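You operate a simulated robot arm through the tools that you are given. There is no shell and no other tool. Be economical: measure what you need, move in short steps, check, and stop when the job is done.

You are at the controls of a simulated two-armed robot. One attempt, no reset.

JOB
Hold the keyboard and switch it off, shut it in the tech drawer, and switch off monitor and dock.
Fine: no key may type.

Only the result counts: the job must be done as asked and must still hold three seconds after the hand-in. Knocking over, shifting, dropping, spilling or breaking anything else fails it.

ROBOT AND FRAMES
Two 6-joint arms with two-finger parallel grippers on one trunk, on a base that drives. Base frame: it is fixed to the floor where the robot stands at the start and does not move with it; the origin is under the middle of the robot, x ahead of it, y to its left, z up. Units: m, degrees, N and s.
The left shoulder is at the start at [0.07, 0.166, 1.401], the right one opposite. With the tool pointing down near the work surface each hand reaches from about 0.26 to 0.7 m from the robot's upright axis, wherever it stands, measured 20 degrees to its own side. Places, roughly: monitor power button [1, 0, 1.2]; dock button [0.9, -0.4, 0.8]; keyboard slider [0.7, -0.4, 0.8]; tech drawer [0.8, -0.3, 0.7]; inside of the tech drawer [0.9, -0.3, 0.7]; enter key [0.7, -0.4, 0.8]; space key [0.7, -0.2, 0.8]; escape key [0.8, -0.2, 0.8]; monitor light button [1, 0.2, 1.2]; monitor input button [1, 0.1, 1.2]. Payload 3.91 kg a hand.
The TCP of each hand is the grasp point between the finger pads, 0.03 m short of the fingertips. In the tool frame z runs along the fingers and y along their closing line. Largest opening 0.11 m; finger width 0.02, thickness 0.01; the body of the gripper, 0.048 by 0.112 m, starts 0.055 m behind the TCP.
Orientation is that of the tool frame in the base frame, as a unit quaternion [x, y, z, w]. With the fingers straight down and closing along the base's y, the tool's x points along the base's -x, its y along +y and its z along -z.

CONTROLS
- The arms move only by the tool jog_arm. It takes "left_increments", "right_increments" or both (then of equal length, played together; a hand with none holds still); each is a list of rows, each an object of numbers (a shift or turn left out is 0, a gripper value left out holds the last): "x", "y", "z": the shift along the tool's x, y, z in m; "rx", "ry", "rz": the turn, a rotation vector about the tool's x, y, z in degrees; "hand": the gripper command, from -1 (shut) to 1 (fully open), values between in proportion. In form: [{"x": .., "y": .., "z": .., "rx": .., "ry": .., "rz": .., "hand": ..}, ...]. A call has 1 to 10 rows; each row shifts and turns the commanded pose from where the row before left it, along the tool's axes as they then stand. Rows are played at 5 a second. More than 0.05 m and 8.6 degrees between two rows, or a gripper value outside its range, and nothing of the call is played. A pose out of reach is approached as far as the arm can. The call stops where the force on the tool passes 90 N (or 10 N more than at its start, if that is more) or the arm is blocked; 0.2 s more then pass. The fingers move at their own pace (about 0.108 m/s each) and stop on an object; they squeeze with about 32 N. The grip force told is the motor's: it shows also when the fingers shut on nothing. Time passes only in rows, and 0.2 s behind the last, so rows that do not move let the fingers close. It gives the time, the measured TCP pose, the force on the tool (base axes), the opening and the grip force at its end, in the units of the frame above (readings bear some noise), and new pictures: "views" is both (left out), scene, wrist or none (wrist: the cameras of the hands that moved).
- Cameras (640 x 400 px; columns grow to the right, rows downward): "scene" is now at [0.1084, -0.0202, 1.6102]; the picture's right is [-0.45, -0.89, 0.00], its down [-0.70, 0.36, -0.62] and it looks along [0.55, -0.28, -0.79] (base axes); focal length 243 px, centre (320, 200). "left" rides on the left gripper at [0.077, -0.007, -0.114] in its tool frame; the picture's right is [0.09, 1.00, 0.00], its down [-0.80, 0.07, -0.59] and it looks along [-0.59, 0.05, 0.80] (tool axes); focal length 270 px, centre (320, 200). "right" rides on the right gripper at [0.077, 0.007, -0.114] in its tool frame; the picture's right is [-0.09, 1.00, 0.00], its down [-0.80, -0.07, -0.59] and it looks along [-0.59, -0.05, 0.80] (tool axes); focal length 270 px, centre (320, 200). There is no depth. A picture from a camera that has moved, and an enlarged one, comes with that camera's place and axes in the base frame and with its lens. The place of the scene camera against the robot may be out by one fixed shift of up to 0.025 m in any direction.
- raise_lower(by): slides the trunk up (or, below 0, down) by that many m; the arms and the scene camera ride with it, the base frame stays. It gives what a move gives, with no picture.
- drive_base(legs): drives the robot by 1 to 6 legs, each [ahead, left, turn to the left] in m, m and degrees, along the robot's own axes; the way and the turn of a leg run together, so that a leg with both is an arc; at most 1.5 m and 180 degrees a leg. The arms and the cameras ride along, it lands a little off, and it stops where it bumps. It gives what a move gives, and a new picture of the scene camera.
- pan_tilt(pan, tilt): turns the head with the scene camera to pan (to the left, within 86 degrees either way) and tilt (down, from -29 to 69), counted from straight ahead of the robot. It gives what a move gives, and a new picture of the scene camera.
- close_up(camera, box): a new picture of the part [left, top, right, bottom] of that camera's present view, enlarged. The clock stands still meanwhile.
- hand_in(): hands the job in; it is judged then, once.

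Work in short steps. Places have to be worked out from the pictures, the camera data and where the tool is seen: move nearer, look again, correct. Check each grasp and each placing, and mend what went wrong. You have 120 turns and 260 pictures in all, those below and enlarged ones among them. Open the grippers and draw the arms clear of the work before you hand the job in, unless the task says otherwise; then end with one line.

The tools are called after "Call:" as name(argument=value, ...) on one line, values as JSON. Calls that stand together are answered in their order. jog_arm: Moves the arms, as the interface text tells. Its arguments: {"type":"object","properties":{"left_increments":{"type":"array"},"right_increments":{"type":"array"},"views":{"type":"string","enum":["both","scene","wrist","none"]}},"required":[]} The other tools are called the same way: raise_lower (by) slides the trunk up or down; drive_base (legs) drives the base; pan_tilt (pan, tilt) turns the head that bears the scene camera; close_up (camera, box) takes an enlarged picture of a part of a camera's view; hand_in () hands the job in.

At the start:

```text
time: 0.0
left_eef_pos: [0.7142, 0.0229, 0.9998]
left_orientation: [0.0, 1.0, 0.0, 0.0]
left_wrist_force: [1.1, 0.1, 0.3]
left_gripper_width: 0.1102
left_grip_force: 0.0
right_eef_pos: [0.4395, -0.3728, 1.347]
right_orientation: [0.0, 1.0, 0.0, 0.0]
right_wrist_force: [-0.1, -0.2, 0.1]
right_gripper_width: 0.1098
right_grip_force: 0.0
trunk travel left (down, up): [-0.896, 0.044]
robot x, y, heading: [-0.0, 0.0008, -0.0]
head pan, tilt: [-27.0, 51.7]
```

scene: 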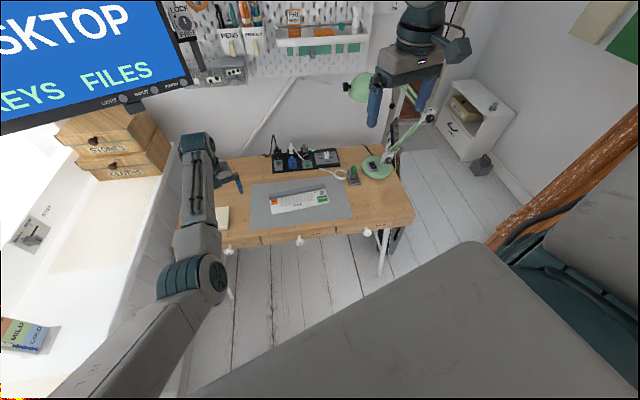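
right: 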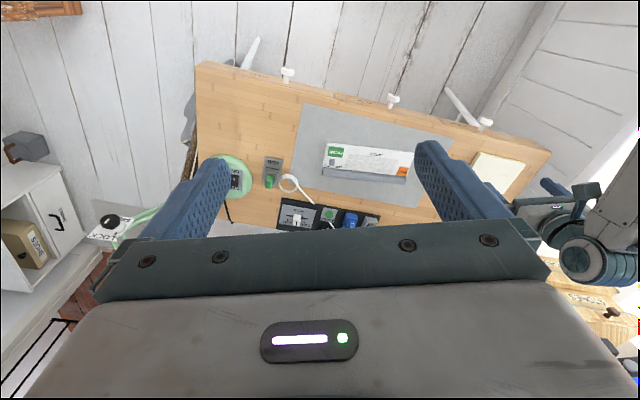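
left: 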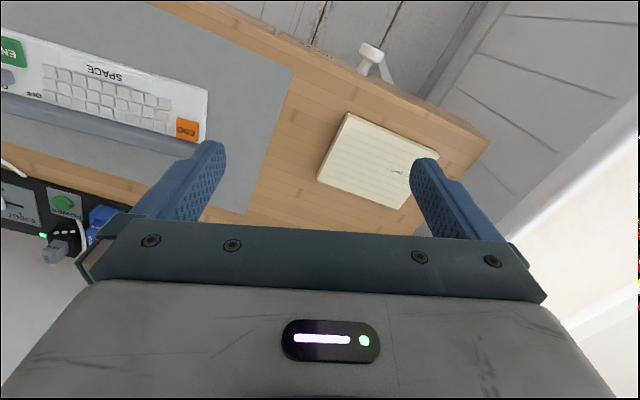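

The desk, keyboard, dock and three drawer knobs are visible. I enlarge the desk and the monitor before moving.

Call:
close_up(camera="scene", box=[170, 130, 430, 280])

Call:
close_up(camera="left", box=[0, 0, 320, 270])

Call:
close_up(camera="right", box=[180, 50, 520, 250])

Call:
close_up(camera="scene", box=[60, 40, 260, 165])

```text
2.46 times, centred on (300, 205) of scene
camera zoom: at [0.1084, -0.0202, 1.6102], right [-0.45, -0.89, 0.0], down [-0.7, 0.36, -0.62], along [0.55, -0.28, -0.79], focal length 598 px, centre (369, 188)
```

zoom: 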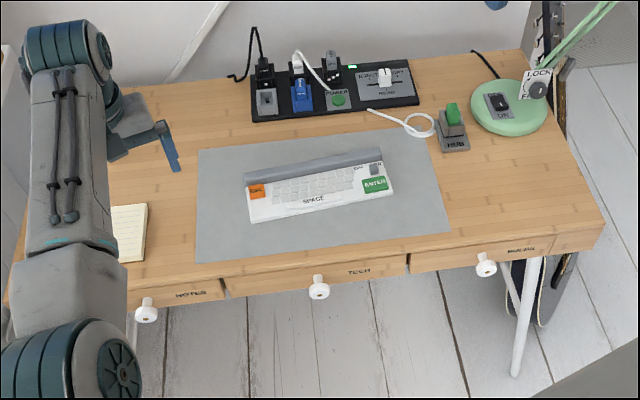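

```text
1.48 times, centred on (160, 135) of left
camera zoom: at [0.6367, 0.0153, 1.1136], right [-0.09, 1.0, 0.0], down [0.8, 0.07, 0.59], along [0.59, 0.05, -0.8], focal length 400 px, centre (557, 296)
```

zoom: 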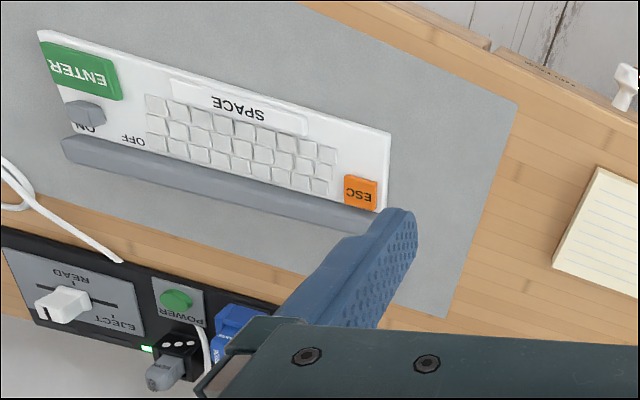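

```text
1.88 times, centred on (350, 150) of right
camera zoom: at [0.3639, -0.3663, 1.4597], right [0.09, 1.0, 0.0], down [0.8, -0.07, 0.59], along [0.59, -0.05, -0.8], focal length 509 px, centre (264, 294)
```

zoom: 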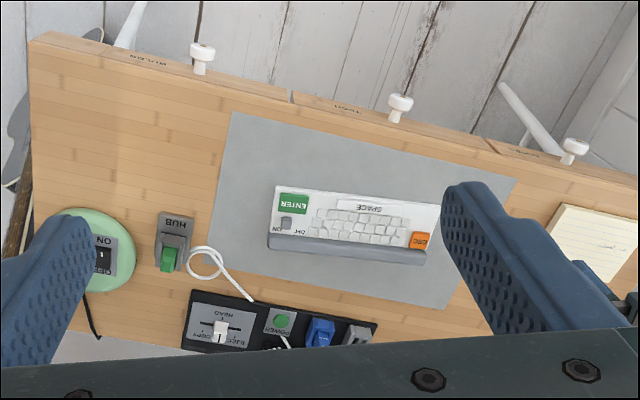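

```text
3.20 times, centred on (160, 102) of scene
camera zoom: at [0.1084, -0.0202, 1.6102], right [-0.45, -0.89, 0.0], down [-0.7, 0.36, -0.62], along [0.55, -0.28, -0.79], focal length 777 px, centre (832, 512)
```

zoom: 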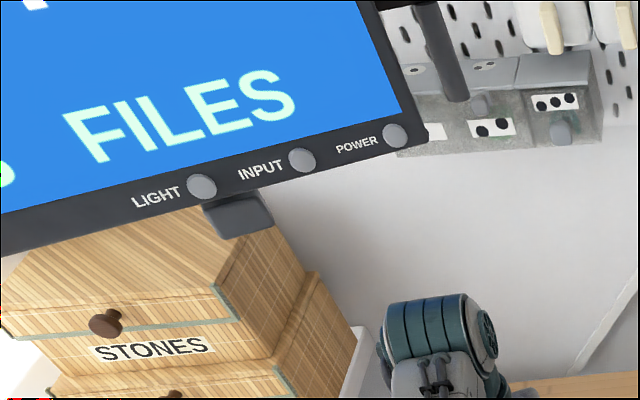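

The keyboard lies about [0.75, -0.29], yawed roughly -10°. I bring the right hand lower over the keyboard's right end for closer views and keep the left hand still.

Call:
jog_arm(right_increments=[{"x": -0.01, "z": 0.045}, {"x": -0.01, "z": 0.045}, {"x": -0.01, "z": 0.045}, {"x": -0.01, "z": 0.045}, {"x": -0.01, "z": 0.045}, {"x": -0.01, "z": 0.045}, {"x": -0.01, "z": 0.045}, {"x": -0.01, "z": 0.045}], views="both")

Call:
close_up(camera="right", box=[170, 20, 490, 220])

```text
time: 1.8
left_eef_pos: [0.7156, 0.0218, 0.9988]
left_orientation: [0.0, 1.0, 0.001, -0.001]
left_wrist_force: [0.6, -0.3, -0.1]
left_gripper_width: 0.11
left_grip_force: 0.1
right_eef_pos: [0.486, -0.4254, 0.9971]
right_orientation: [-0.001, 1.0, 0.002, 0.0]
right_wrist_force: [-0.1, -0.5, 0.1]
right_gripper_width: 0.1102
right_grip_force: 0.0
right hand out of reach, approached as far as the arm can: row 3, 4, 5, 6, 7, 8
trunk travel left (down, up): [-0.896, 0.044]
robot x, y, heading: [-0.0004, 0.0011, 0.1]
head pan, tilt: [-27.0, 51.7]
camera scene: at [0.1108, -0.0221, 1.61], right [-0.45, -0.89, 0.0], down [-0.7, 0.36, -0.62], along [0.55, -0.28, -0.79], focal length 243 px, centre (320, 200)
camera right: at [0.4106, -0.4193, 1.1092], right [0.09, 1.0, 0.0], down [0.8, -0.07, 0.59], along [0.59, -0.05, -0.8], focal length 270 px, centre (320, 200)
```

scene: 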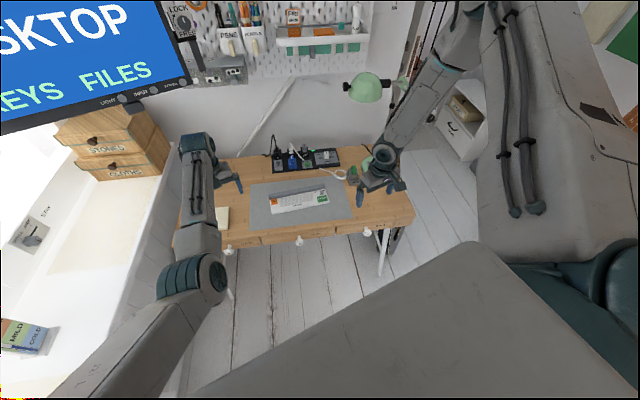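
right: 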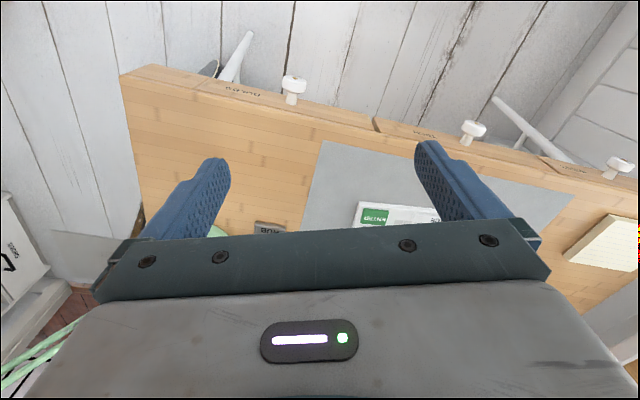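

```text
2.00 times, centred on (330, 120) of right
camera zoom: at [0.4106, -0.4193, 1.1092], right [0.09, 1.0, 0.0], down [0.8, -0.07, 0.59], along [0.59, -0.05, -0.8], focal length 541 px, centre (300, 360)
```

zoom: 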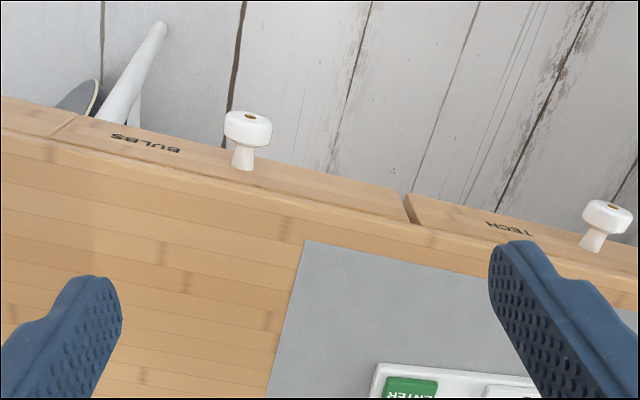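

The desk edge works out at about -18.5° of yaw, while the keyboard is nearer -10°. I turn the base to square up with the desk and tilt the head to look.

Call:
drive_base(legs=[[0.0, 0.0, -18.5]])

Call:
raise_lower(by=-0.15)

Call:
pan_tilt(pan=0, tilt=45)

```text
time: 3.2
left_eef_pos: [0.6854, -0.2041, 0.9995]
left_orientation: [0.16, 0.987, 0.0, -0.001]
left_wrist_force: [-0.8, 0.3, -0.5]
left_gripper_width: 0.1099
left_grip_force: 0.0
right_eef_pos: [0.3278, -0.5558, 0.998]
right_orientation: [0.16, 0.987, 0.0, 0.0]
right_wrist_force: [0.1, 1.1, 0.3]
right_gripper_width: 0.1099
right_grip_force: 0.1
trunk travel left (down, up): [-0.896, 0.044]
robot x, y, heading: [-0.0032, -0.0011, -18.5]
head pan, tilt: [-27.0, 51.7]
camera scene: at [0.093, -0.055, 1.6101], right [-0.71, -0.7, 0.0], down [-0.55, 0.56, -0.62], along [0.43, -0.44, -0.79], focal length 243 px, centre (320, 200)
```

scene: 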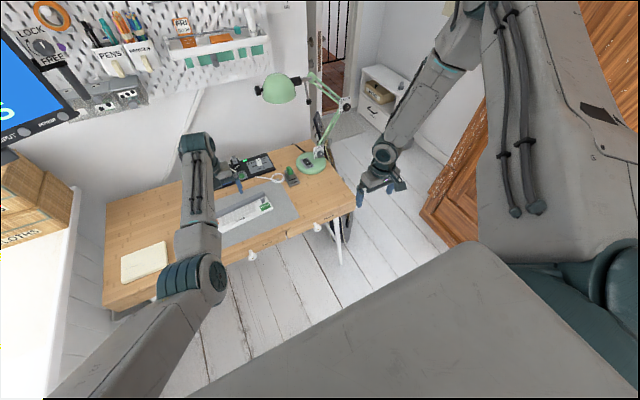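

```text
time: 5.0
left_eef_pos: [0.6846, -0.2034, 0.8501]
left_orientation: [0.16, 0.987, -0.001, 0.0]
left_wrist_force: [0.9, -0.1, 0.0]
left_gripper_width: 0.1101
left_grip_force: 0.1
right_eef_pos: [0.3273, -0.555, 0.8476]
right_orientation: [0.16, 0.987, 0.0, 0.001]
right_wrist_force: [0.0, 0.2, 0.4]
right_gripper_width: 0.1099
right_grip_force: 0.0
trunk travel left (down, up): [-0.746, 0.194]
robot x, y, heading: [-0.0033, -0.0024, -18.5]
head pan, tilt: [-27.0, 51.7]
```

```text
time: 5.9
left_eef_pos: [0.6847, -0.2046, 0.8496]
left_orientation: [0.16, 0.987, 0.001, -0.001]
left_wrist_force: [-0.6, 1.2, 0.1]
left_gripper_width: 0.1101
left_grip_force: 0.0
right_eef_pos: [0.3279, -0.5547, 0.8471]
right_orientation: [0.16, 0.987, 0.001, 0.001]
right_wrist_force: [-0.7, 1.0, -0.3]
right_gripper_width: 0.1102
right_grip_force: 0.0
trunk travel left (down, up): [-0.746, 0.194]
robot x, y, heading: [0.0008, 0.0013, -18.3]
head pan, tilt: [0.0, 45.0]
camera scene: at [0.116, -0.0279, 1.4693], right [-0.32, -0.95, 0.0], down [-0.67, 0.22, -0.71], along [0.67, -0.22, -0.71], focal length 243 px, centre (320, 200)
```

scene: 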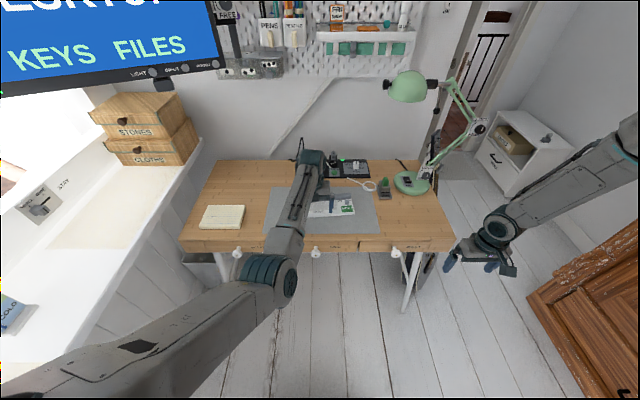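

The robot is square with the desk and the left hand hovers above the keyboard. I take a look through its camera.

Call:
close_up(camera="left", box=[0, 0, 640, 400])

Call:
close_up(camera="scene", box=[180, 140, 460, 315])

```text
1.00 times, centred on (320, 200) of left
camera zoom: at [0.6093, -0.1866, 0.9635], right [0.23, 0.97, 0.0], down [0.78, -0.19, 0.59], along [0.58, -0.14, -0.8], focal length 270 px, centre (320, 200)
```

zoom: 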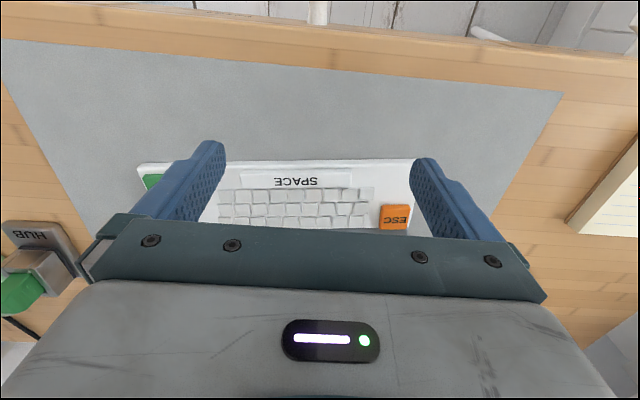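

```text
2.29 times, centred on (320, 228) of scene
camera zoom: at [0.116, -0.0279, 1.4693], right [-0.32, -0.95, 0.0], down [-0.67, 0.22, -0.71], along [0.67, -0.22, -0.71], focal length 555 px, centre (320, 137)
```

zoom: 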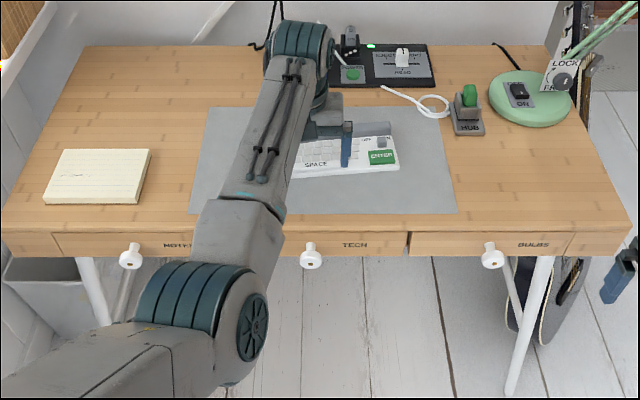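

First the drawer: I draw the left hand back about 0.2 m so its camera sees the TECH knob.

Call:
jog_arm(left_increments=[{"x": 0.045}, {"x": 0.045}, {"x": 0.045}, {"x": 0.045}, {"x": 0.02}], views="both")

Call:
close_up(camera="scene", box=[220, 130, 420, 255])

```text
time: 7.0
left_eef_pos: [0.6434, -0.0658, 0.9133]
left_orientation: [0.134, 0.986, 0.037, 0.094]
left_wrist_force: [0.1, -0.2, 0.1]
left_gripper_width: 0.11
left_grip_force: 0.1
left hand out of reach, approached as far as the arm can: row 2, 3, 4, 5
right_eef_pos: [0.3266, -0.5554, 0.8475]
right_orientation: [0.16, 0.987, 0.001, 0.002]
right_wrist_force: [0.4, 0.5, 0.2]
right_gripper_width: 0.1102
right_grip_force: 0.1
trunk travel left (down, up): [-0.746, 0.194]
robot x, y, heading: [0.0026, -0.0026, -18.4]
head pan, tilt: [0.0, 45.0]
stopped in row 5 (left hand): the arm was blocked; the commanded pose is now the measured one
camera scene: at [0.1158, -0.0274, 1.4694], right [-0.32, -0.95, 0.0], down [-0.67, 0.22, -0.71], along [0.67, -0.22, -0.71], focal length 243 px, centre (320, 200)
camera left: at [0.5454, -0.0577, 1.0107], right [0.17, 0.98, 0.08], down [0.66, -0.18, 0.73], along [0.73, -0.07, -0.68], focal length 270 px, centre (320, 200)
```

scene: 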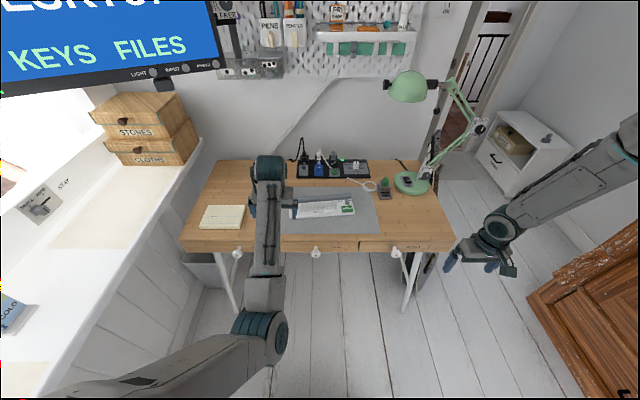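
left: 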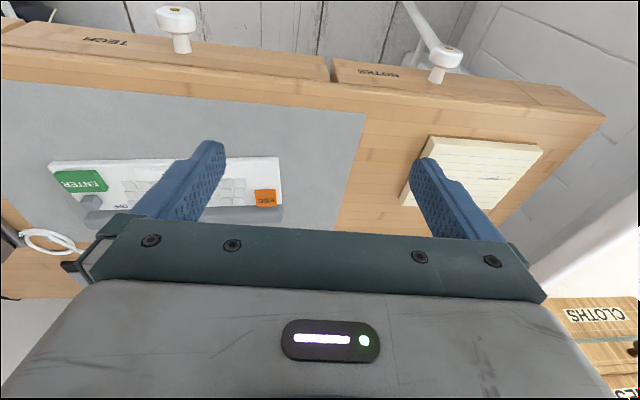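

```text
3.20 times, centred on (320, 192) of scene
camera zoom: at [0.1158, -0.0274, 1.4694], right [-0.32, -0.95, 0.0], down [-0.67, 0.22, -0.71], along [0.67, -0.22, -0.71], focal length 777 px, centre (320, 224)
```

zoom: 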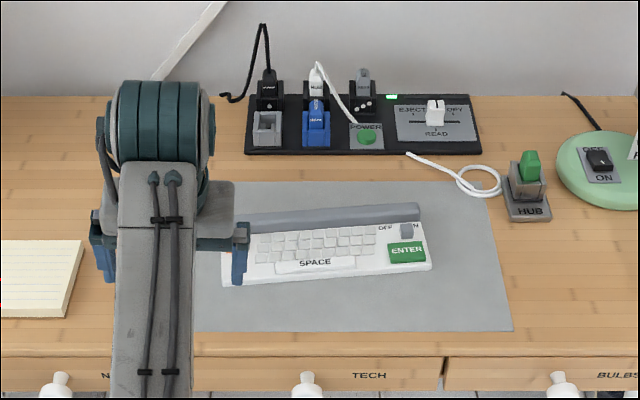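

The retreat hit an arm limit that depends on height. I raise the trunk again, then level the left hand and lower it.

Call:
raise_lower(by=0.15)

Call:
jog_arm(left_increments=[{"rx": 2.9, "ry": 5.0, "rz": 1.4}, {"rx": 3.0, "ry": 5.0, "rz": 1.5}, {"z": 0.04, "y": -0.02}, {"z": 0.04, "y": -0.02}, {"z": 0.04, "y": -0.02}, {"z": 0.04, "y": -0.02}], views="wrist")

```text
time: 8.8
left_eef_pos: [0.642, -0.0666, 1.0622]
left_orientation: [0.134, 0.986, 0.037, 0.092]
left_wrist_force: [0.1, 0.5, 0.2]
left_gripper_width: 0.11
left_grip_force: 0.2
right_eef_pos: [0.3268, -0.5553, 0.9986]
right_orientation: [0.161, 0.987, 0.0, 0.001]
right_wrist_force: [0.4, 0.3, -1.2]
right_gripper_width: 0.1102
right_grip_force: 0.1
trunk travel left (down, up): [-0.896, 0.044]
robot x, y, heading: [0.0026, 0.0037, -18.4]
head pan, tilt: [0.0, 45.0]
```

```text
time: 10.2
left_eef_pos: [0.6322, -0.1623, 0.8713]
left_orientation: [0.161, 0.987, -0.002, -0.003]
left_wrist_force: [0.2, -0.2, 0.4]
left_gripper_width: 0.1098
left_grip_force: 0.1
left hand out of reach, approached as far as the arm can: row 1, 2
right_eef_pos: [0.3271, -0.5558, 0.998]
right_orientation: [0.16, 0.987, 0.001, 0.0]
right_wrist_force: [0.4, -0.3, 0.6]
right_gripper_width: 0.1099
right_grip_force: 0.1
trunk travel left (down, up): [-0.896, 0.044]
robot x, y, heading: [-0.0029, -0.0018, -18.5]
head pan, tilt: [0.0, 45.0]
camera left: at [0.5581, -0.1435, 0.9859], right [0.23, 0.97, 0.0], down [0.79, -0.19, 0.59], along [0.57, -0.14, -0.81], focal length 270 px, centre (320, 200)
```

left: 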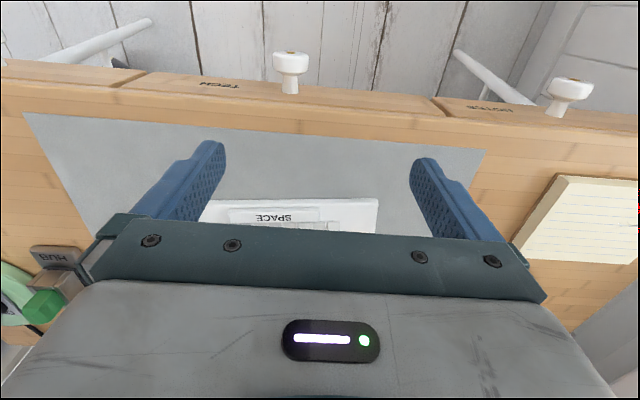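

The knob works out near n≈0.635, l≈0.01 in desk axes (base about [0.605, -0.19, 0.64]). I move above it and look again partway down.

Call:
jog_arm(left_increments=[{"x": 0.015, "y": -0.018}, {"y": -0.017, "z": 0.03}, {"z": 0.04}, {"z": 0.04}], views="wrist")

Call:
close_up(camera="scene", box=[220, 150, 420, 275])

```text
time: 11.2
left_eef_pos: [0.6045, -0.1906, 0.762]
left_orientation: [0.162, 0.987, -0.003, -0.003]
left_wrist_force: [-0.5, -0.4, 0.2]
left_gripper_width: 0.11
left_grip_force: 0.0
right_eef_pos: [0.3266, -0.5568, 0.9965]
right_orientation: [0.16, 0.987, 0.002, 0.0]
right_wrist_force: [0.7, -0.1, -0.7]
right_gripper_width: 0.1101
right_grip_force: 0.1
trunk travel left (down, up): [-0.896, 0.044]
robot x, y, heading: [0.0006, 0.0014, -18.3]
head pan, tilt: [0.0, 45.0]
camera left: at [0.5297, -0.1721, 0.8756], right [0.24, 0.97, -0.01], down [0.79, -0.19, 0.59], along [0.57, -0.14, -0.81], focal length 270 px, centre (320, 200)
```

left: 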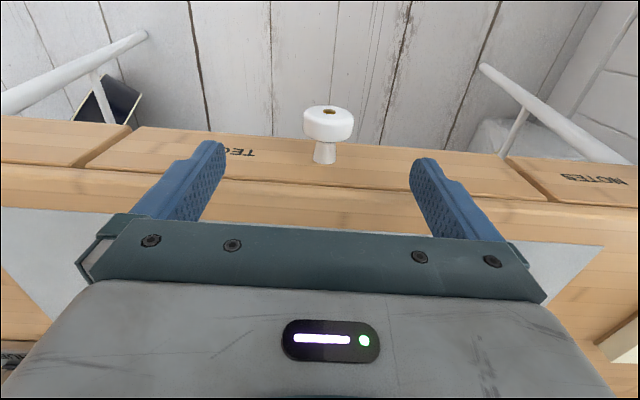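

```text
3.20 times, centred on (320, 212) of scene
camera zoom: at [0.1163, -0.0291, 1.6193], right [-0.32, -0.95, 0.0], down [-0.67, 0.22, -0.71], along [0.67, -0.22, -0.71], focal length 777 px, centre (320, 160)
```

zoom: 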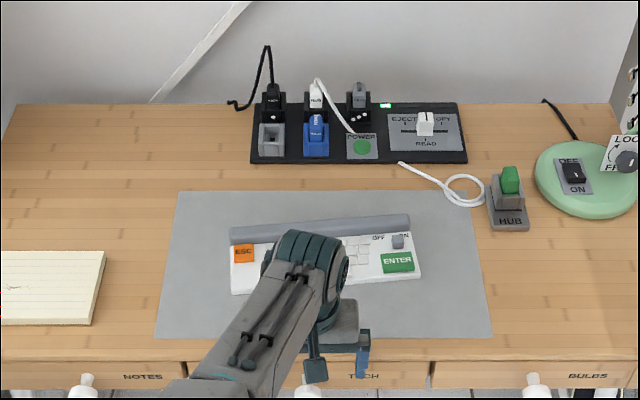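

The knob's stem is at about n≈0.655, l≈0.017. I descend around it.

Call:
jog_arm(left_increments=[{"x": -0.017, "y": 0.006}, {"z": 0.04}, {"z": 0.04}, {"z": 0.038}], views="wrist")

Call:
close_up(camera="scene", box=[270, 190, 370, 253])

```text
time: 12.2
left_eef_pos: [0.6125, -0.1726, 0.7339]
left_orientation: [0.161, 0.987, -0.002, -0.002]
left_wrist_force: [0.2, -0.3, -0.3]
left_gripper_width: 0.1096
left_grip_force: 0.0
left hand out of reach, approached as far as the arm can: row 2, 3, 4
right_eef_pos: [0.3263, -0.5543, 0.9988]
right_orientation: [0.16, 0.987, 0.001, 0.001]
right_wrist_force: [0.0, 0.2, 0.1]
right_gripper_width: 0.1099
right_grip_force: 0.1
trunk travel left (down, up): [-0.896, 0.044]
robot x, y, heading: [0.0015, -0.0015, -18.2]
head pan, tilt: [0.0, 45.0]
camera left: at [0.537, -0.1545, 0.8481], right [0.23, 0.97, 0.0], down [0.78, -0.19, 0.59], along [0.57, -0.14, -0.81], focal length 270 px, centre (320, 200)
```

left: 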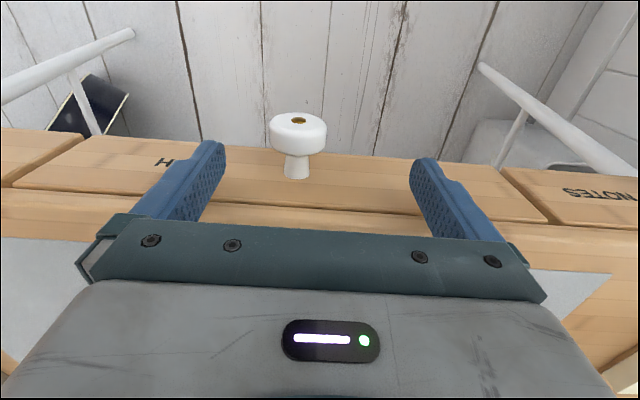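

```text
6.35 times, centred on (320, 222) of scene
camera zoom: at [0.1137, -0.027, 1.6196], right [-0.32, -0.95, 0.0], down [-0.67, 0.22, -0.71], along [0.67, -0.22, -0.71], focal length 1542 px, centre (320, 64)
```

zoom: 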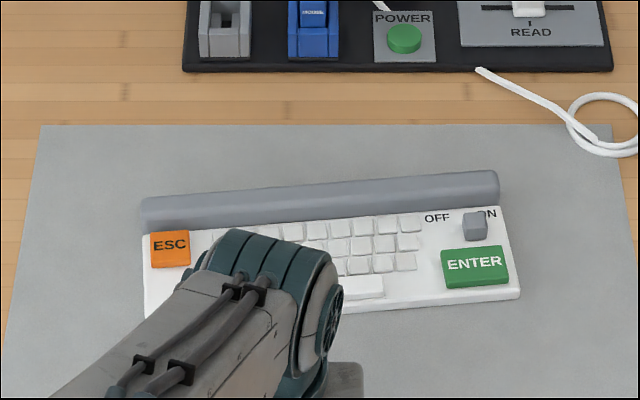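

The arm is near full stretch here, so I lower the trunk by 0.06 and re-measure.

Call:
raise_lower(by=-0.06)

Call:
jog_arm(left_increments=[{"z": 0.0}], views="wrist")

```text
time: 13.2
left_eef_pos: [0.6154, -0.1752, 0.6849]
left_orientation: [0.161, 0.987, -0.003, 0.008]
left_wrist_force: [3.1, 3.6, 60.3]
left_gripper_width: 0.11
left_grip_force: 0.1
right_eef_pos: [0.3214, -0.5525, 0.9431]
right_orientation: [0.16, 0.987, 0.0, 0.005]
right_wrist_force: [-0.6, 0.2, 1.0]
right_gripper_width: 0.11
right_grip_force: 0.1
trunk travel left (down, up): [-0.836, 0.104]
robot x, y, heading: [0.0012, -0.0032, -18.7]
head pan, tilt: [0.0, 45.0]
```

```text
time: 13.6
left_eef_pos: [0.616, -0.1745, 0.6851]
left_orientation: [0.161, 0.987, -0.004, 0.009]
left_wrist_force: [2.9, 2.5, 64.5]
left_gripper_width: 0.1099
left_grip_force: 0.0
right_eef_pos: [0.32, -0.5534, 0.9414]
right_orientation: [0.16, 0.987, 0.0, 0.004]
right_wrist_force: [0.5, 0.0, -0.2]
right_gripper_width: 0.1099
right_grip_force: 0.0
trunk travel left (down, up): [-0.836, 0.104]
robot x, y, heading: [-0.0033, -0.0002, -18.4]
head pan, tilt: [0.0, 45.0]
camera left: at [0.5379, -0.1556, 0.7974], right [0.23, 0.97, -0.01], down [0.77, -0.18, 0.61], along [0.59, -0.15, -0.79], focal length 270 px, centre (320, 200)
```

left: 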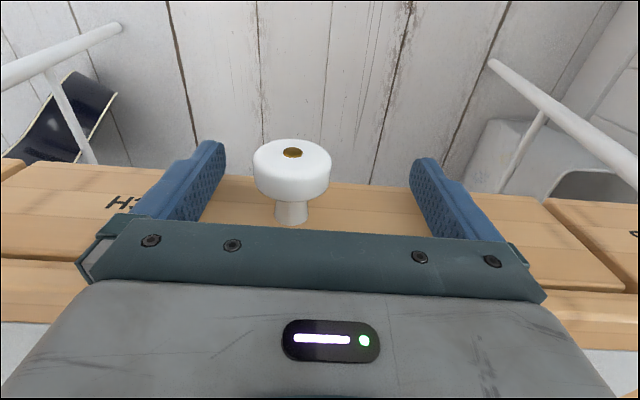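

60 N upward means something is touching; I look from the head camera before doing anything.

Call:
close_up(camera="scene", box=[250, 180, 390, 268])

Call:
close_up(camera="left", box=[100, 100, 540, 300])

```text
4.55 times, centred on (320, 224) of scene
camera zoom: at [0.1043, -0.0249, 1.5608], right [-0.32, -0.95, 0.0], down [-0.67, 0.22, -0.71], along [0.68, -0.22, -0.7], focal length 1104 px, centre (320, 91)
```

zoom: 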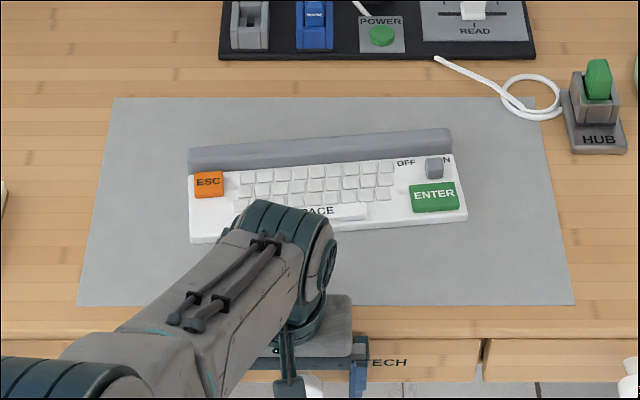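

```text
1.45 times, centred on (320, 200) of left
camera zoom: at [0.5379, -0.1556, 0.7974], right [0.23, 0.97, -0.01], down [0.77, -0.18, 0.61], along [0.59, -0.15, -0.79], focal length 393 px, centre (320, 200)
```

zoom: 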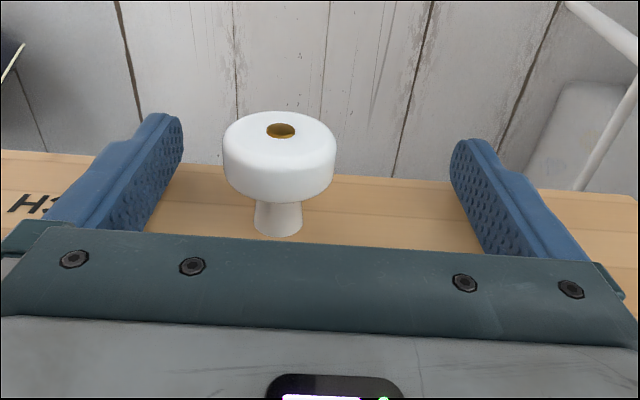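

Triangulating again puts the knob at z≈0.69 and the desktop near 0.74, so the palm is resting on the desk edge. I lift 0.02 and centre on the knob at l≈0.015.

Call:
jog_arm(left_increments=[{"z": -0.02}, {"x": 0.003, "y": -0.013}, {}], views="wrist")

```text
time: 14.3
left_eef_pos: [0.6049, -0.1852, 0.6918]
left_orientation: [0.161, 0.987, -0.002, -0.004]
left_wrist_force: [0.3, -0.4, -0.1]
left_gripper_width: 0.1102
left_grip_force: 0.0
right_eef_pos: [0.3258, -0.556, 0.939]
right_orientation: [0.159, 0.987, 0.001, 0.002]
right_wrist_force: [0.7, 0.4, 1.1]
right_gripper_width: 0.1096
right_grip_force: 0.2
trunk travel left (down, up): [-0.836, 0.104]
robot x, y, heading: [-0.0022, 0.0041, -18.2]
head pan, tilt: [0.0, 45.0]
camera left: at [0.5299, -0.1669, 0.8073], right [0.23, 0.97, 0.0], down [0.79, -0.19, 0.59], along [0.57, -0.14, -0.81], focal length 270 px, centre (320, 200)
```

left: 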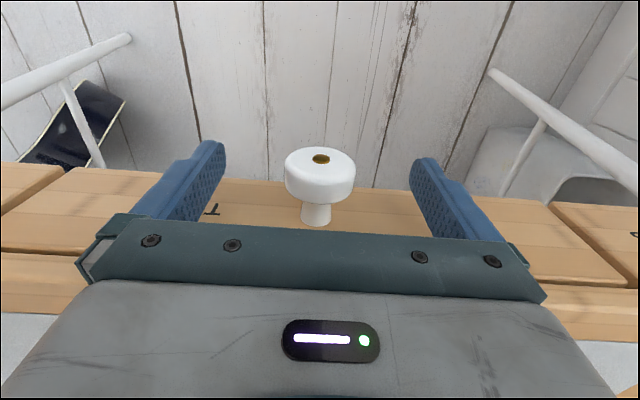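

Contact is gone and the knob is centred between the fingers. I close.

Call:
jog_arm(left_increments=[{"hand": -1}, {"hand": -1}, {"hand": -1}, {"hand": -1}], views="wrist")

```text
time: 15.3
left_eef_pos: [0.6063, -0.1863, 0.6938]
left_orientation: [0.162, 0.987, -0.002, -0.003]
left_wrist_force: [-2.0, -1.1, -0.1]
left_gripper_width: 0.0354
left_grip_force: 45.2
right_eef_pos: [0.3279, -0.5565, 0.9373]
right_orientation: [0.16, 0.987, 0.001, 0.002]
right_wrist_force: [-0.6, -0.1, 0.3]
right_gripper_width: 0.1097
right_grip_force: 0.0
trunk travel left (down, up): [-0.836, 0.104]
robot x, y, heading: [-0.0015, 0.0006, -18.4]
head pan, tilt: [0.0, 45.0]
camera left: at [0.5301, -0.1676, 0.8079], right [0.23, 0.97, 0.0], down [0.79, -0.19, 0.59], along [0.57, -0.14, -0.81], focal length 270 px, centre (320, 200)
```

left: 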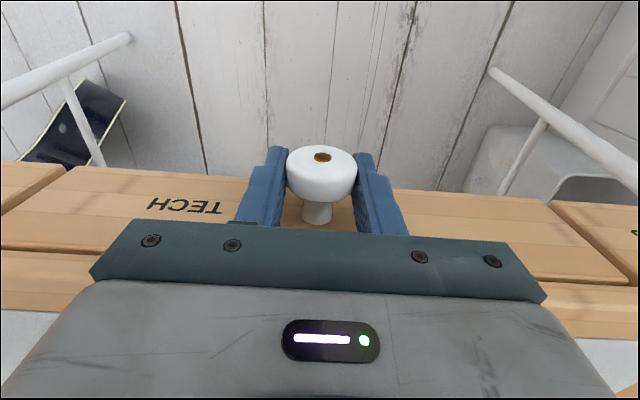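

The knob is gripped on its head (0.035 m). I pull it back gently by 0.1 m.

Call:
jog_arm(left_increments=[{"x": 0.02}, {"x": 0.02}, {"x": 0.02}, {"x": 0.02}, {"x": 0.02}], views="both")

```text
time: 15.8
left_eef_pos: [0.5953, -0.1837, 0.6986]
left_orientation: [0.158, 0.987, -0.006, 0.002]
left_wrist_force: [-5.4, -23.6, -18.2]
left_gripper_width: 0.0357
left_grip_force: 44.8
right_eef_pos: [0.325, -0.5623, 0.9348]
right_orientation: [0.162, 0.987, 0.003, -0.001]
right_wrist_force: [0.4, 0.0, 0.0]
right_gripper_width: 0.1099
right_grip_force: 0.0
trunk travel left (down, up): [-0.836, 0.104]
robot x, y, heading: [0.0015, 0.0039, -18.7]
head pan, tilt: [0.0, 45.0]
stopped in row 2 (left hand): the force on the tool passed its limit (the readings are from after the stop); the commanded pose is now the measured one
camera scene: at [0.1167, -0.0358, 1.5589], right [-0.32, -0.95, 0.0], down [-0.67, 0.23, -0.71], along [0.67, -0.22, -0.71], focal length 243 px, centre (320, 200)
camera left: at [0.5195, -0.164, 0.8122], right [0.23, 0.97, -0.01], down [0.78, -0.18, 0.6], along [0.58, -0.14, -0.8], focal length 270 px, centre (320, 200)
```

scene: 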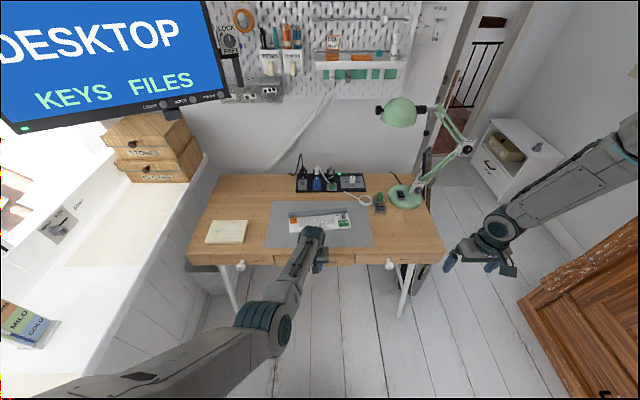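
left: 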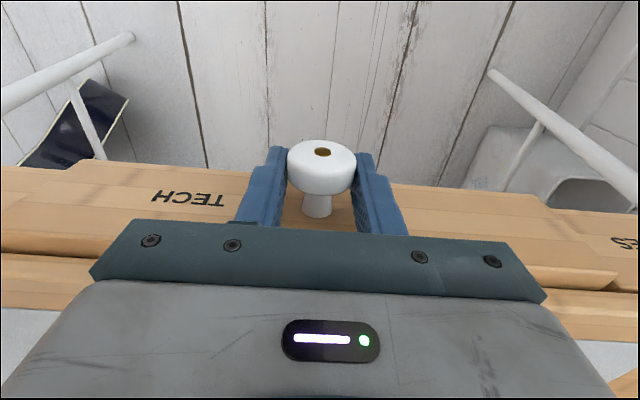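

The arm's inner limit pushed it sideways while pulling. I pull with the base instead, driving back 0.08 m.

Call:
drive_base(legs=[[-0.08, 0, 0]])

Call:
close_up(camera="left", box=[0, 0, 640, 400])

```text
time: 16.9
left_eef_pos: [0.5211, -0.1565, 0.6995]
left_orientation: [0.158, 0.987, -0.006, 0.003]
left_wrist_force: [-13.7, -41.8, -28.4]
left_gripper_width: 0.0352
left_grip_force: 45.3
right_eef_pos: [0.2522, -0.5361, 0.9345]
right_orientation: [0.161, 0.987, 0.004, -0.001]
right_wrist_force: [0.6, 0.1, -0.5]
right_gripper_width: 0.1099
right_grip_force: 0.0
trunk travel left (down, up): [-0.836, 0.104]
robot x, y, heading: [-0.073, 0.0266, -18.7]
head pan, tilt: [0.0, 45.0]
camera scene: at [0.0426, -0.0118, 1.5592], right [-0.32, -0.95, -0.01], down [-0.67, 0.23, -0.71], along [0.67, -0.22, -0.71], focal length 243 px, centre (320, 200)
```

scene: 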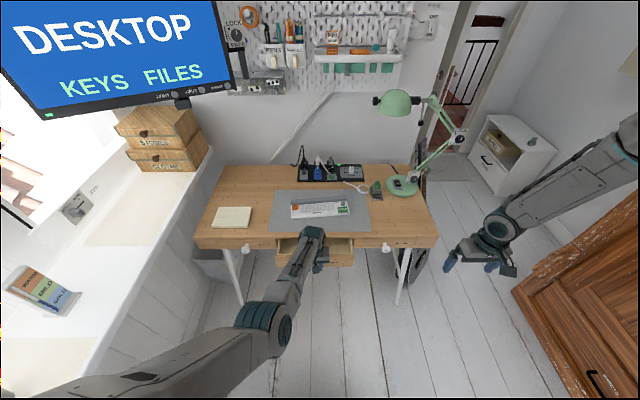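

```text
1.00 times, centred on (320, 200) of left
camera zoom: at [0.4453, -0.1393, 0.8131], right [0.23, 0.97, -0.01], down [0.78, -0.18, 0.6], along [0.58, -0.14, -0.8], focal length 270 px, centre (320, 200)
```

zoom: 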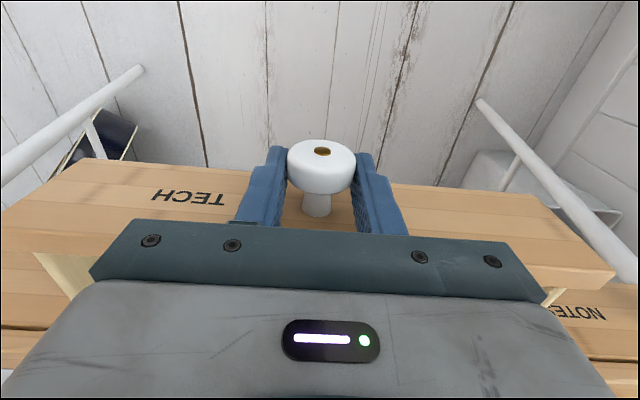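

The drawer slides open with the base. I ease the sideways load a little, then drive back further.

Call:
jog_arm(left_increments=[{"y": -0.008, "z": 0.005}], views="none")

Call:
drive_base(legs=[[-0.11, 0, 0]])

```text
time: 17.3
left_eef_pos: [0.52, -0.1587, 0.6993]
left_orientation: [0.157, 0.988, -0.008, 0.006]
left_wrist_force: [3.3, 15.0, 19.3]
left_gripper_width: 0.0351
left_grip_force: 44.7
right_eef_pos: [0.2514, -0.5283, 0.9414]
right_orientation: [0.161, 0.987, -0.002, 0.002]
right_wrist_force: [0.9, 0.2, 0.5]
right_gripper_width: 0.1098
right_grip_force: 0.0
trunk travel left (down, up): [-0.836, 0.104]
robot x, y, heading: [-0.0708, 0.0222, -18.4]
head pan, tilt: [0.0, 45.0]
```

```text
time: 18.5
left_eef_pos: [0.4168, -0.1236, 0.6986]
left_orientation: [0.157, 0.988, -0.01, 0.005]
left_wrist_force: [10.2, 25.0, 26.9]
left_gripper_width: 0.0354
left_grip_force: 45.1
right_eef_pos: [0.1479, -0.4943, 0.9417]
right_orientation: [0.16, 0.987, -0.001, 0.001]
right_wrist_force: [0.1, -0.4, 0.8]
right_gripper_width: 0.11
right_grip_force: 0.1
trunk travel left (down, up): [-0.836, 0.104]
robot x, y, heading: [-0.1768, 0.0558, -18.2]
head pan, tilt: [0.0, 45.0]
camera scene: at [-0.0641, 0.0369, 1.56], right [-0.32, -0.95, 0.0], down [-0.67, 0.22, -0.71], along [0.67, -0.23, -0.71], focal length 243 px, centre (320, 200)
```

scene: 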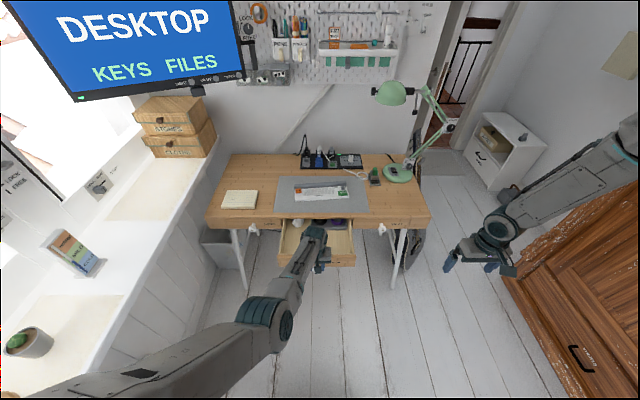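

The drawer is open about 0.2 m and seems to hold something. I take a closer look.

Call:
close_up(camera="scene", box=[260, 160, 380, 275])

```text
3.48 times, centred on (320, 218) of scene
camera zoom: at [-0.0641, 0.0369, 1.56], right [-0.32, -0.95, 0.0], down [-0.67, 0.22, -0.71], along [0.67, -0.23, -0.71], focal length 845 px, centre (320, 139)
```

zoom: 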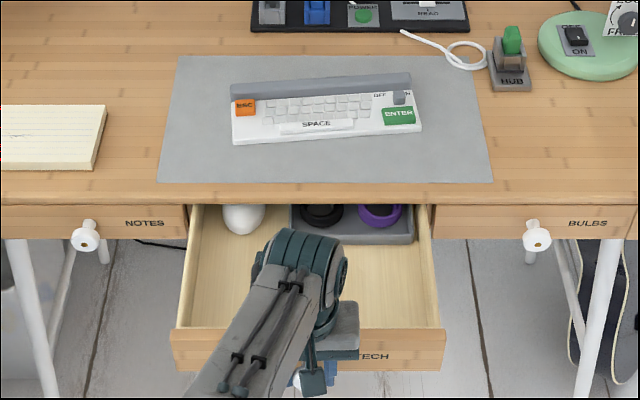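

The drawer's front half is free (~0.15 m deep), with a mouse and tray at the back. I release the knob and lift the left hand straight up.

Call:
jog_arm(left_increments=[{"hand": 1}, {"hand": 1}, {"hand": 1}, {"z": -0.04}, {"z": -0.04}, {"z": -0.04}, {"z": -0.04}], views="both")

```text
time: 20.1
left_eef_pos: [0.4716, -0.0711, 0.8729]
left_orientation: [0.133, 0.99, 0.028, 0.037]
left_wrist_force: [0.4, 0.3, -0.7]
left_gripper_width: 0.1101
left_grip_force: 0.0
right_eef_pos: [0.1497, -0.4962, 0.9374]
right_orientation: [0.16, 0.987, 0.001, 0.001]
right_wrist_force: [-0.7, 0.5, 0.4]
right_gripper_width: 0.1102
right_grip_force: 0.1
trunk travel left (down, up): [-0.836, 0.104]
robot x, y, heading: [-0.1773, 0.0577, -18.2]
head pan, tilt: [0.0, 45.0]
camera scene: at [-0.0619, 0.0313, 1.5593], right [-0.32, -0.95, 0.0], down [-0.67, 0.22, -0.71], along [0.67, -0.22, -0.71], focal length 243 px, centre (320, 200)
camera left: at [0.3856, -0.0623, 0.9814], right [0.18, 0.98, 0.06], down [0.74, -0.17, 0.65], along [0.65, -0.07, -0.76], focal length 270 px, centre (320, 200)
```

scene: 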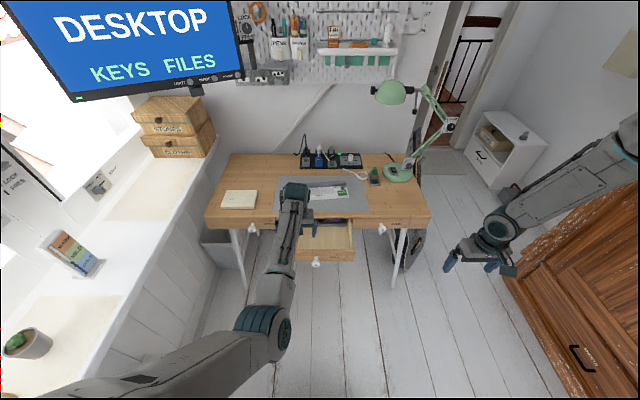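
left: 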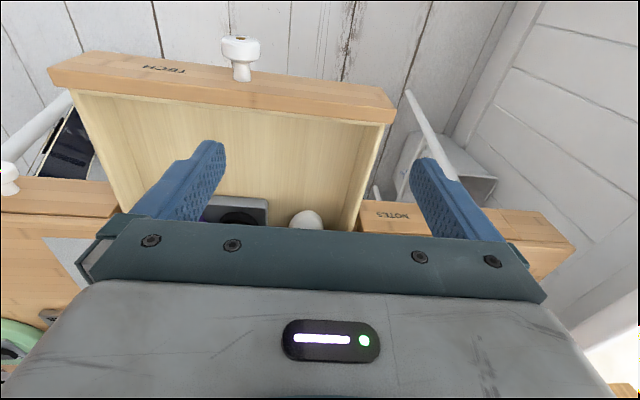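

The drawer is clear of the hand. I raise the trunk 0.1 and drive closer so both hands can reach the keyboard.

Call:
raise_lower(by=0.1)

Call:
drive_base(legs=[[0.3, 0.0, -0.3]])

```text
time: 21.4
left_eef_pos: [0.4668, -0.0643, 0.9626]
left_orientation: [0.133, 0.99, 0.032, 0.031]
left_wrist_force: [-0.5, 0.0, -0.2]
left_gripper_width: 0.1099
left_grip_force: 0.1
right_eef_pos: [0.1484, -0.4976, 1.0372]
right_orientation: [0.16, 0.987, 0.0, 0.001]
right_wrist_force: [0.5, 0.1, 0.2]
right_gripper_width: 0.1099
right_grip_force: 0.1
trunk travel left (down, up): [-0.936, 0.004]
robot x, y, heading: [-0.1753, 0.0617, -18.4]
head pan, tilt: [0.0, 45.0]
```

```text
time: 23.5
left_eef_pos: [0.7461, -0.1574, 0.955]
left_orientation: [0.135, 0.99, 0.036, 0.026]
left_wrist_force: [-0.3, 0.0, 0.0]
left_gripper_width: 0.11
left_grip_force: 0.0
right_eef_pos: [0.4305, -0.5944, 1.0388]
right_orientation: [0.162, 0.987, 0.001, 0.002]
right_wrist_force: [-0.3, 0.7, 0.2]
right_gripper_width: 0.1099
right_grip_force: 0.0
trunk travel left (down, up): [-0.936, 0.004]
robot x, y, heading: [0.1064, -0.0341, -18.4]
head pan, tilt: [0.0, 45.0]
camera scene: at [0.2208, -0.0646, 1.6597], right [-0.32, -0.95, 0.0], down [-0.67, 0.23, -0.71], along [0.67, -0.23, -0.71], focal length 243 px, centre (320, 200)
```

scene: 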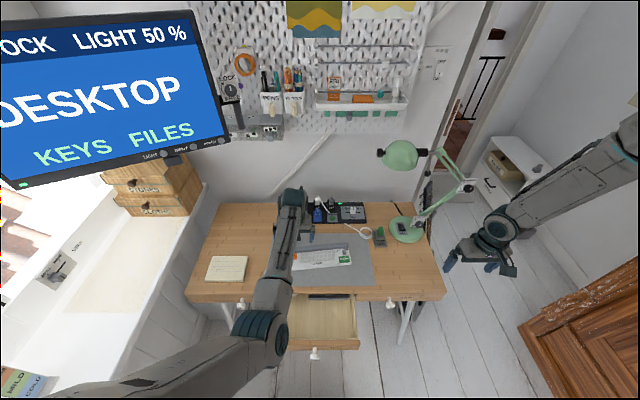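

I bring the right hand over the keyboard's right half for a close look at slider, ridge and keys.

Call:
jog_arm(right_increments=[{"x": -0.015, "y": 0.035, "z": 0.01}, {"x": -0.015, "y": 0.035, "z": 0.01}, {"x": -0.015, "y": 0.035, "z": 0.015}, {"x": -0.015, "y": 0.035, "z": 0.015}, {"x": -0.015, "y": 0.035, "z": 0.015}, {"x": -0.015, "y": 0.035, "z": 0.015}, {"x": -0.01, "y": 0.03, "z": 0.01}], views="wrist")

Call:
close_up(camera="right", box=[200, 80, 440, 240])

```text
time: 25.1
left_eef_pos: [0.7503, -0.1556, 0.9553]
left_orientation: [0.133, 0.99, 0.038, 0.025]
left_wrist_force: [-0.2, 0.7, 0.5]
left_gripper_width: 0.11
left_grip_force: 0.1
right_eef_pos: [0.4326, -0.5954, 1.0374]
right_orientation: [0.163, 0.987, 0.0, 0.0]
right_wrist_force: [-0.3, -0.4, -0.2]
right_gripper_width: 0.11
right_grip_force: 0.1
right hand out of reach, approached as far as the arm can: row 1, 2, 3, 4, 5, 6, 7
trunk travel left (down, up): [-0.936, 0.004]
robot x, y, heading: [0.1067, -0.0349, -18.5]
head pan, tilt: [0.0, 45.0]
camera right: at [0.3619, -0.5643, 1.1508], right [0.4, 0.92, 0.0], down [0.74, -0.32, 0.6], along [0.55, -0.24, -0.8], focal length 270 px, centre (320, 200)
```

right: 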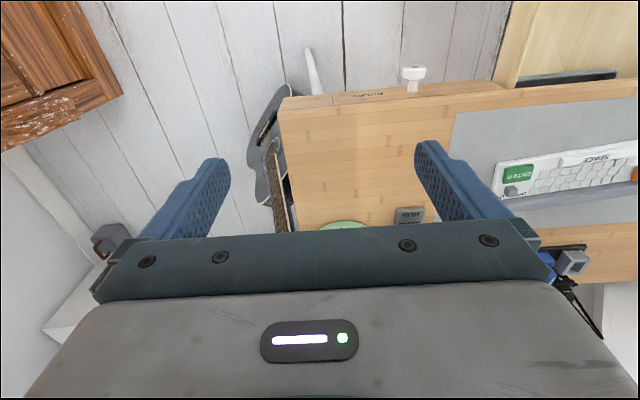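

```text
2.50 times, centred on (320, 160) of right
camera zoom: at [0.3619, -0.5643, 1.1508], right [0.4, 0.92, 0.0], down [0.74, -0.32, 0.6], along [0.55, -0.24, -0.8], focal length 676 px, centre (320, 300)
```

zoom: 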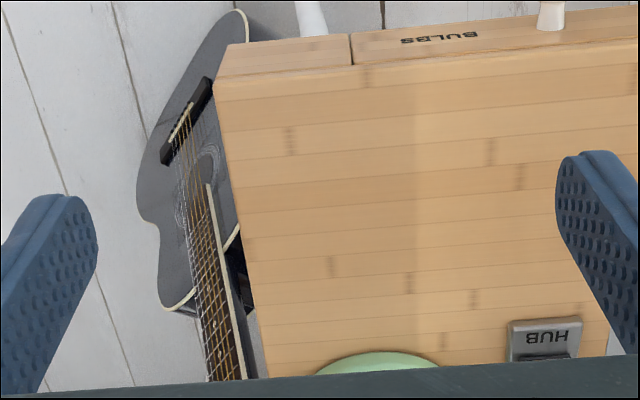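

The right arm is stuck at a joint limit in this spot. I raise it, then go forward and inward at height.

Call:
jog_arm(right_increments=[{"z": -0.045}, {"z": -0.045}, {"z": -0.045}, {"z": -0.045}, {"x": -0.04, "y": 0.03}, {"x": -0.04, "y": 0.03}, {"x": -0.04, "y": 0.03}, {"x": -0.04, "y": 0.03}], views="none")

```text
time: 26.9
left_eef_pos: [0.7503, -0.1543, 0.9546]
left_orientation: [0.132, 0.99, 0.038, 0.025]
left_wrist_force: [0.0, 1.0, -0.7]
left_gripper_width: 0.1099
left_grip_force: 0.1
right_eef_pos: [0.4776, -0.6054, 1.223]
right_orientation: [0.162, 0.987, 0.001, 0.001]
right_wrist_force: [0.7, 0.5, 0.0]
right_gripper_width: 0.1099
right_grip_force: 0.0
right hand out of reach, approached as far as the arm can: row 5, 6, 7, 8
trunk travel left (down, up): [-0.936, 0.004]
robot x, y, heading: [0.1071, -0.038, -18.9]
head pan, tilt: [0.0, 45.0]
```

Inward motion still blocks. I turn the head right to see the arm's posture.

Call:
pan_tilt(pan=-45, tilt=35)

```text
time: 28.0
left_eef_pos: [0.7495, -0.1544, 0.9552]
left_orientation: [0.133, 0.99, 0.039, 0.025]
left_wrist_force: [-0.3, 0.6, -0.1]
left_gripper_width: 0.1098
left_grip_force: 0.0
right_eef_pos: [0.4783, -0.6064, 1.2236]
right_orientation: [0.162, 0.987, 0.0, 0.001]
right_wrist_force: [-0.1, 0.6, -0.1]
right_gripper_width: 0.11
right_grip_force: 0.1
trunk travel left (down, up): [-0.936, 0.004]
robot x, y, heading: [0.1096, -0.0382, -18.9]
head pan, tilt: [-45.0, 35.0]
camera scene: at [0.1853, -0.1187, 1.6742], right [-0.9, -0.44, 0.0], down [-0.25, 0.51, -0.82], along [0.36, -0.73, -0.57], focal length 243 px, centre (320, 200)
```

scene: 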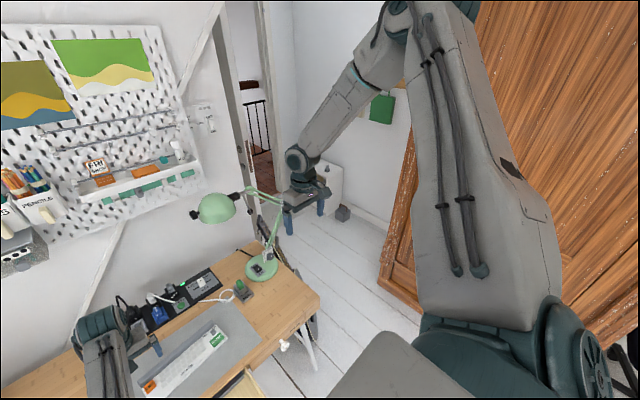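

The elbow is folded high. I test pure forward motion to unfold it.

Call:
jog_arm(right_increments=[{"x": -0.04}, {"x": -0.04}, {"x": -0.04}], views="none")

```text
time: 28.8
left_eef_pos: [0.7507, -0.1565, 0.9549]
left_orientation: [0.133, 0.99, 0.04, 0.025]
left_wrist_force: [-0.6, -0.5, 0.2]
left_gripper_width: 0.11
left_grip_force: 0.1
right_eef_pos: [0.5183, -0.6813, 1.2288]
right_orientation: [0.162, 0.987, 0.0, 0.002]
right_wrist_force: [0.5, -0.3, -0.5]
right_gripper_width: 0.11
right_grip_force: 0.0
right hand out of reach, approached as far as the arm can: row 1, 2, 3
trunk travel left (down, up): [-0.936, 0.004]
robot x, y, heading: [0.1083, -0.0357, -19.0]
head pan, tilt: [-45.0, 35.0]
```

The right hand's azimuth about its shoulder seems stuck at about 30° outward, perhaps a wrist limit. I test turning the tool's yaw while moving inward.

Call:
jog_arm(right_increments=[{"rz": -8}, {"rz": -8}, {"rz": -8}, {"y": 0.04}, {"y": 0.04}], views="none")

```text
time: 30.0
left_eef_pos: [0.7477, -0.1535, 0.9553]
left_orientation: [0.132, 0.99, 0.038, 0.026]
left_wrist_force: [0.1, -0.3, 0.2]
left_gripper_width: 0.11
left_grip_force: 0.1
right_eef_pos: [0.4843, -0.6169, 1.2269]
right_orientation: [-0.046, 0.999, 0.0, 0.003]
right_wrist_force: [-0.4, 0.7, 0.0]
right_gripper_width: 0.1101
right_grip_force: 0.3
right hand out of reach, approached as far as the arm can: row 4, 5
trunk travel left (down, up): [-0.936, 0.004]
robot x, y, heading: [0.1139, -0.0347, -18.9]
head pan, tilt: [-45.0, 35.0]
```

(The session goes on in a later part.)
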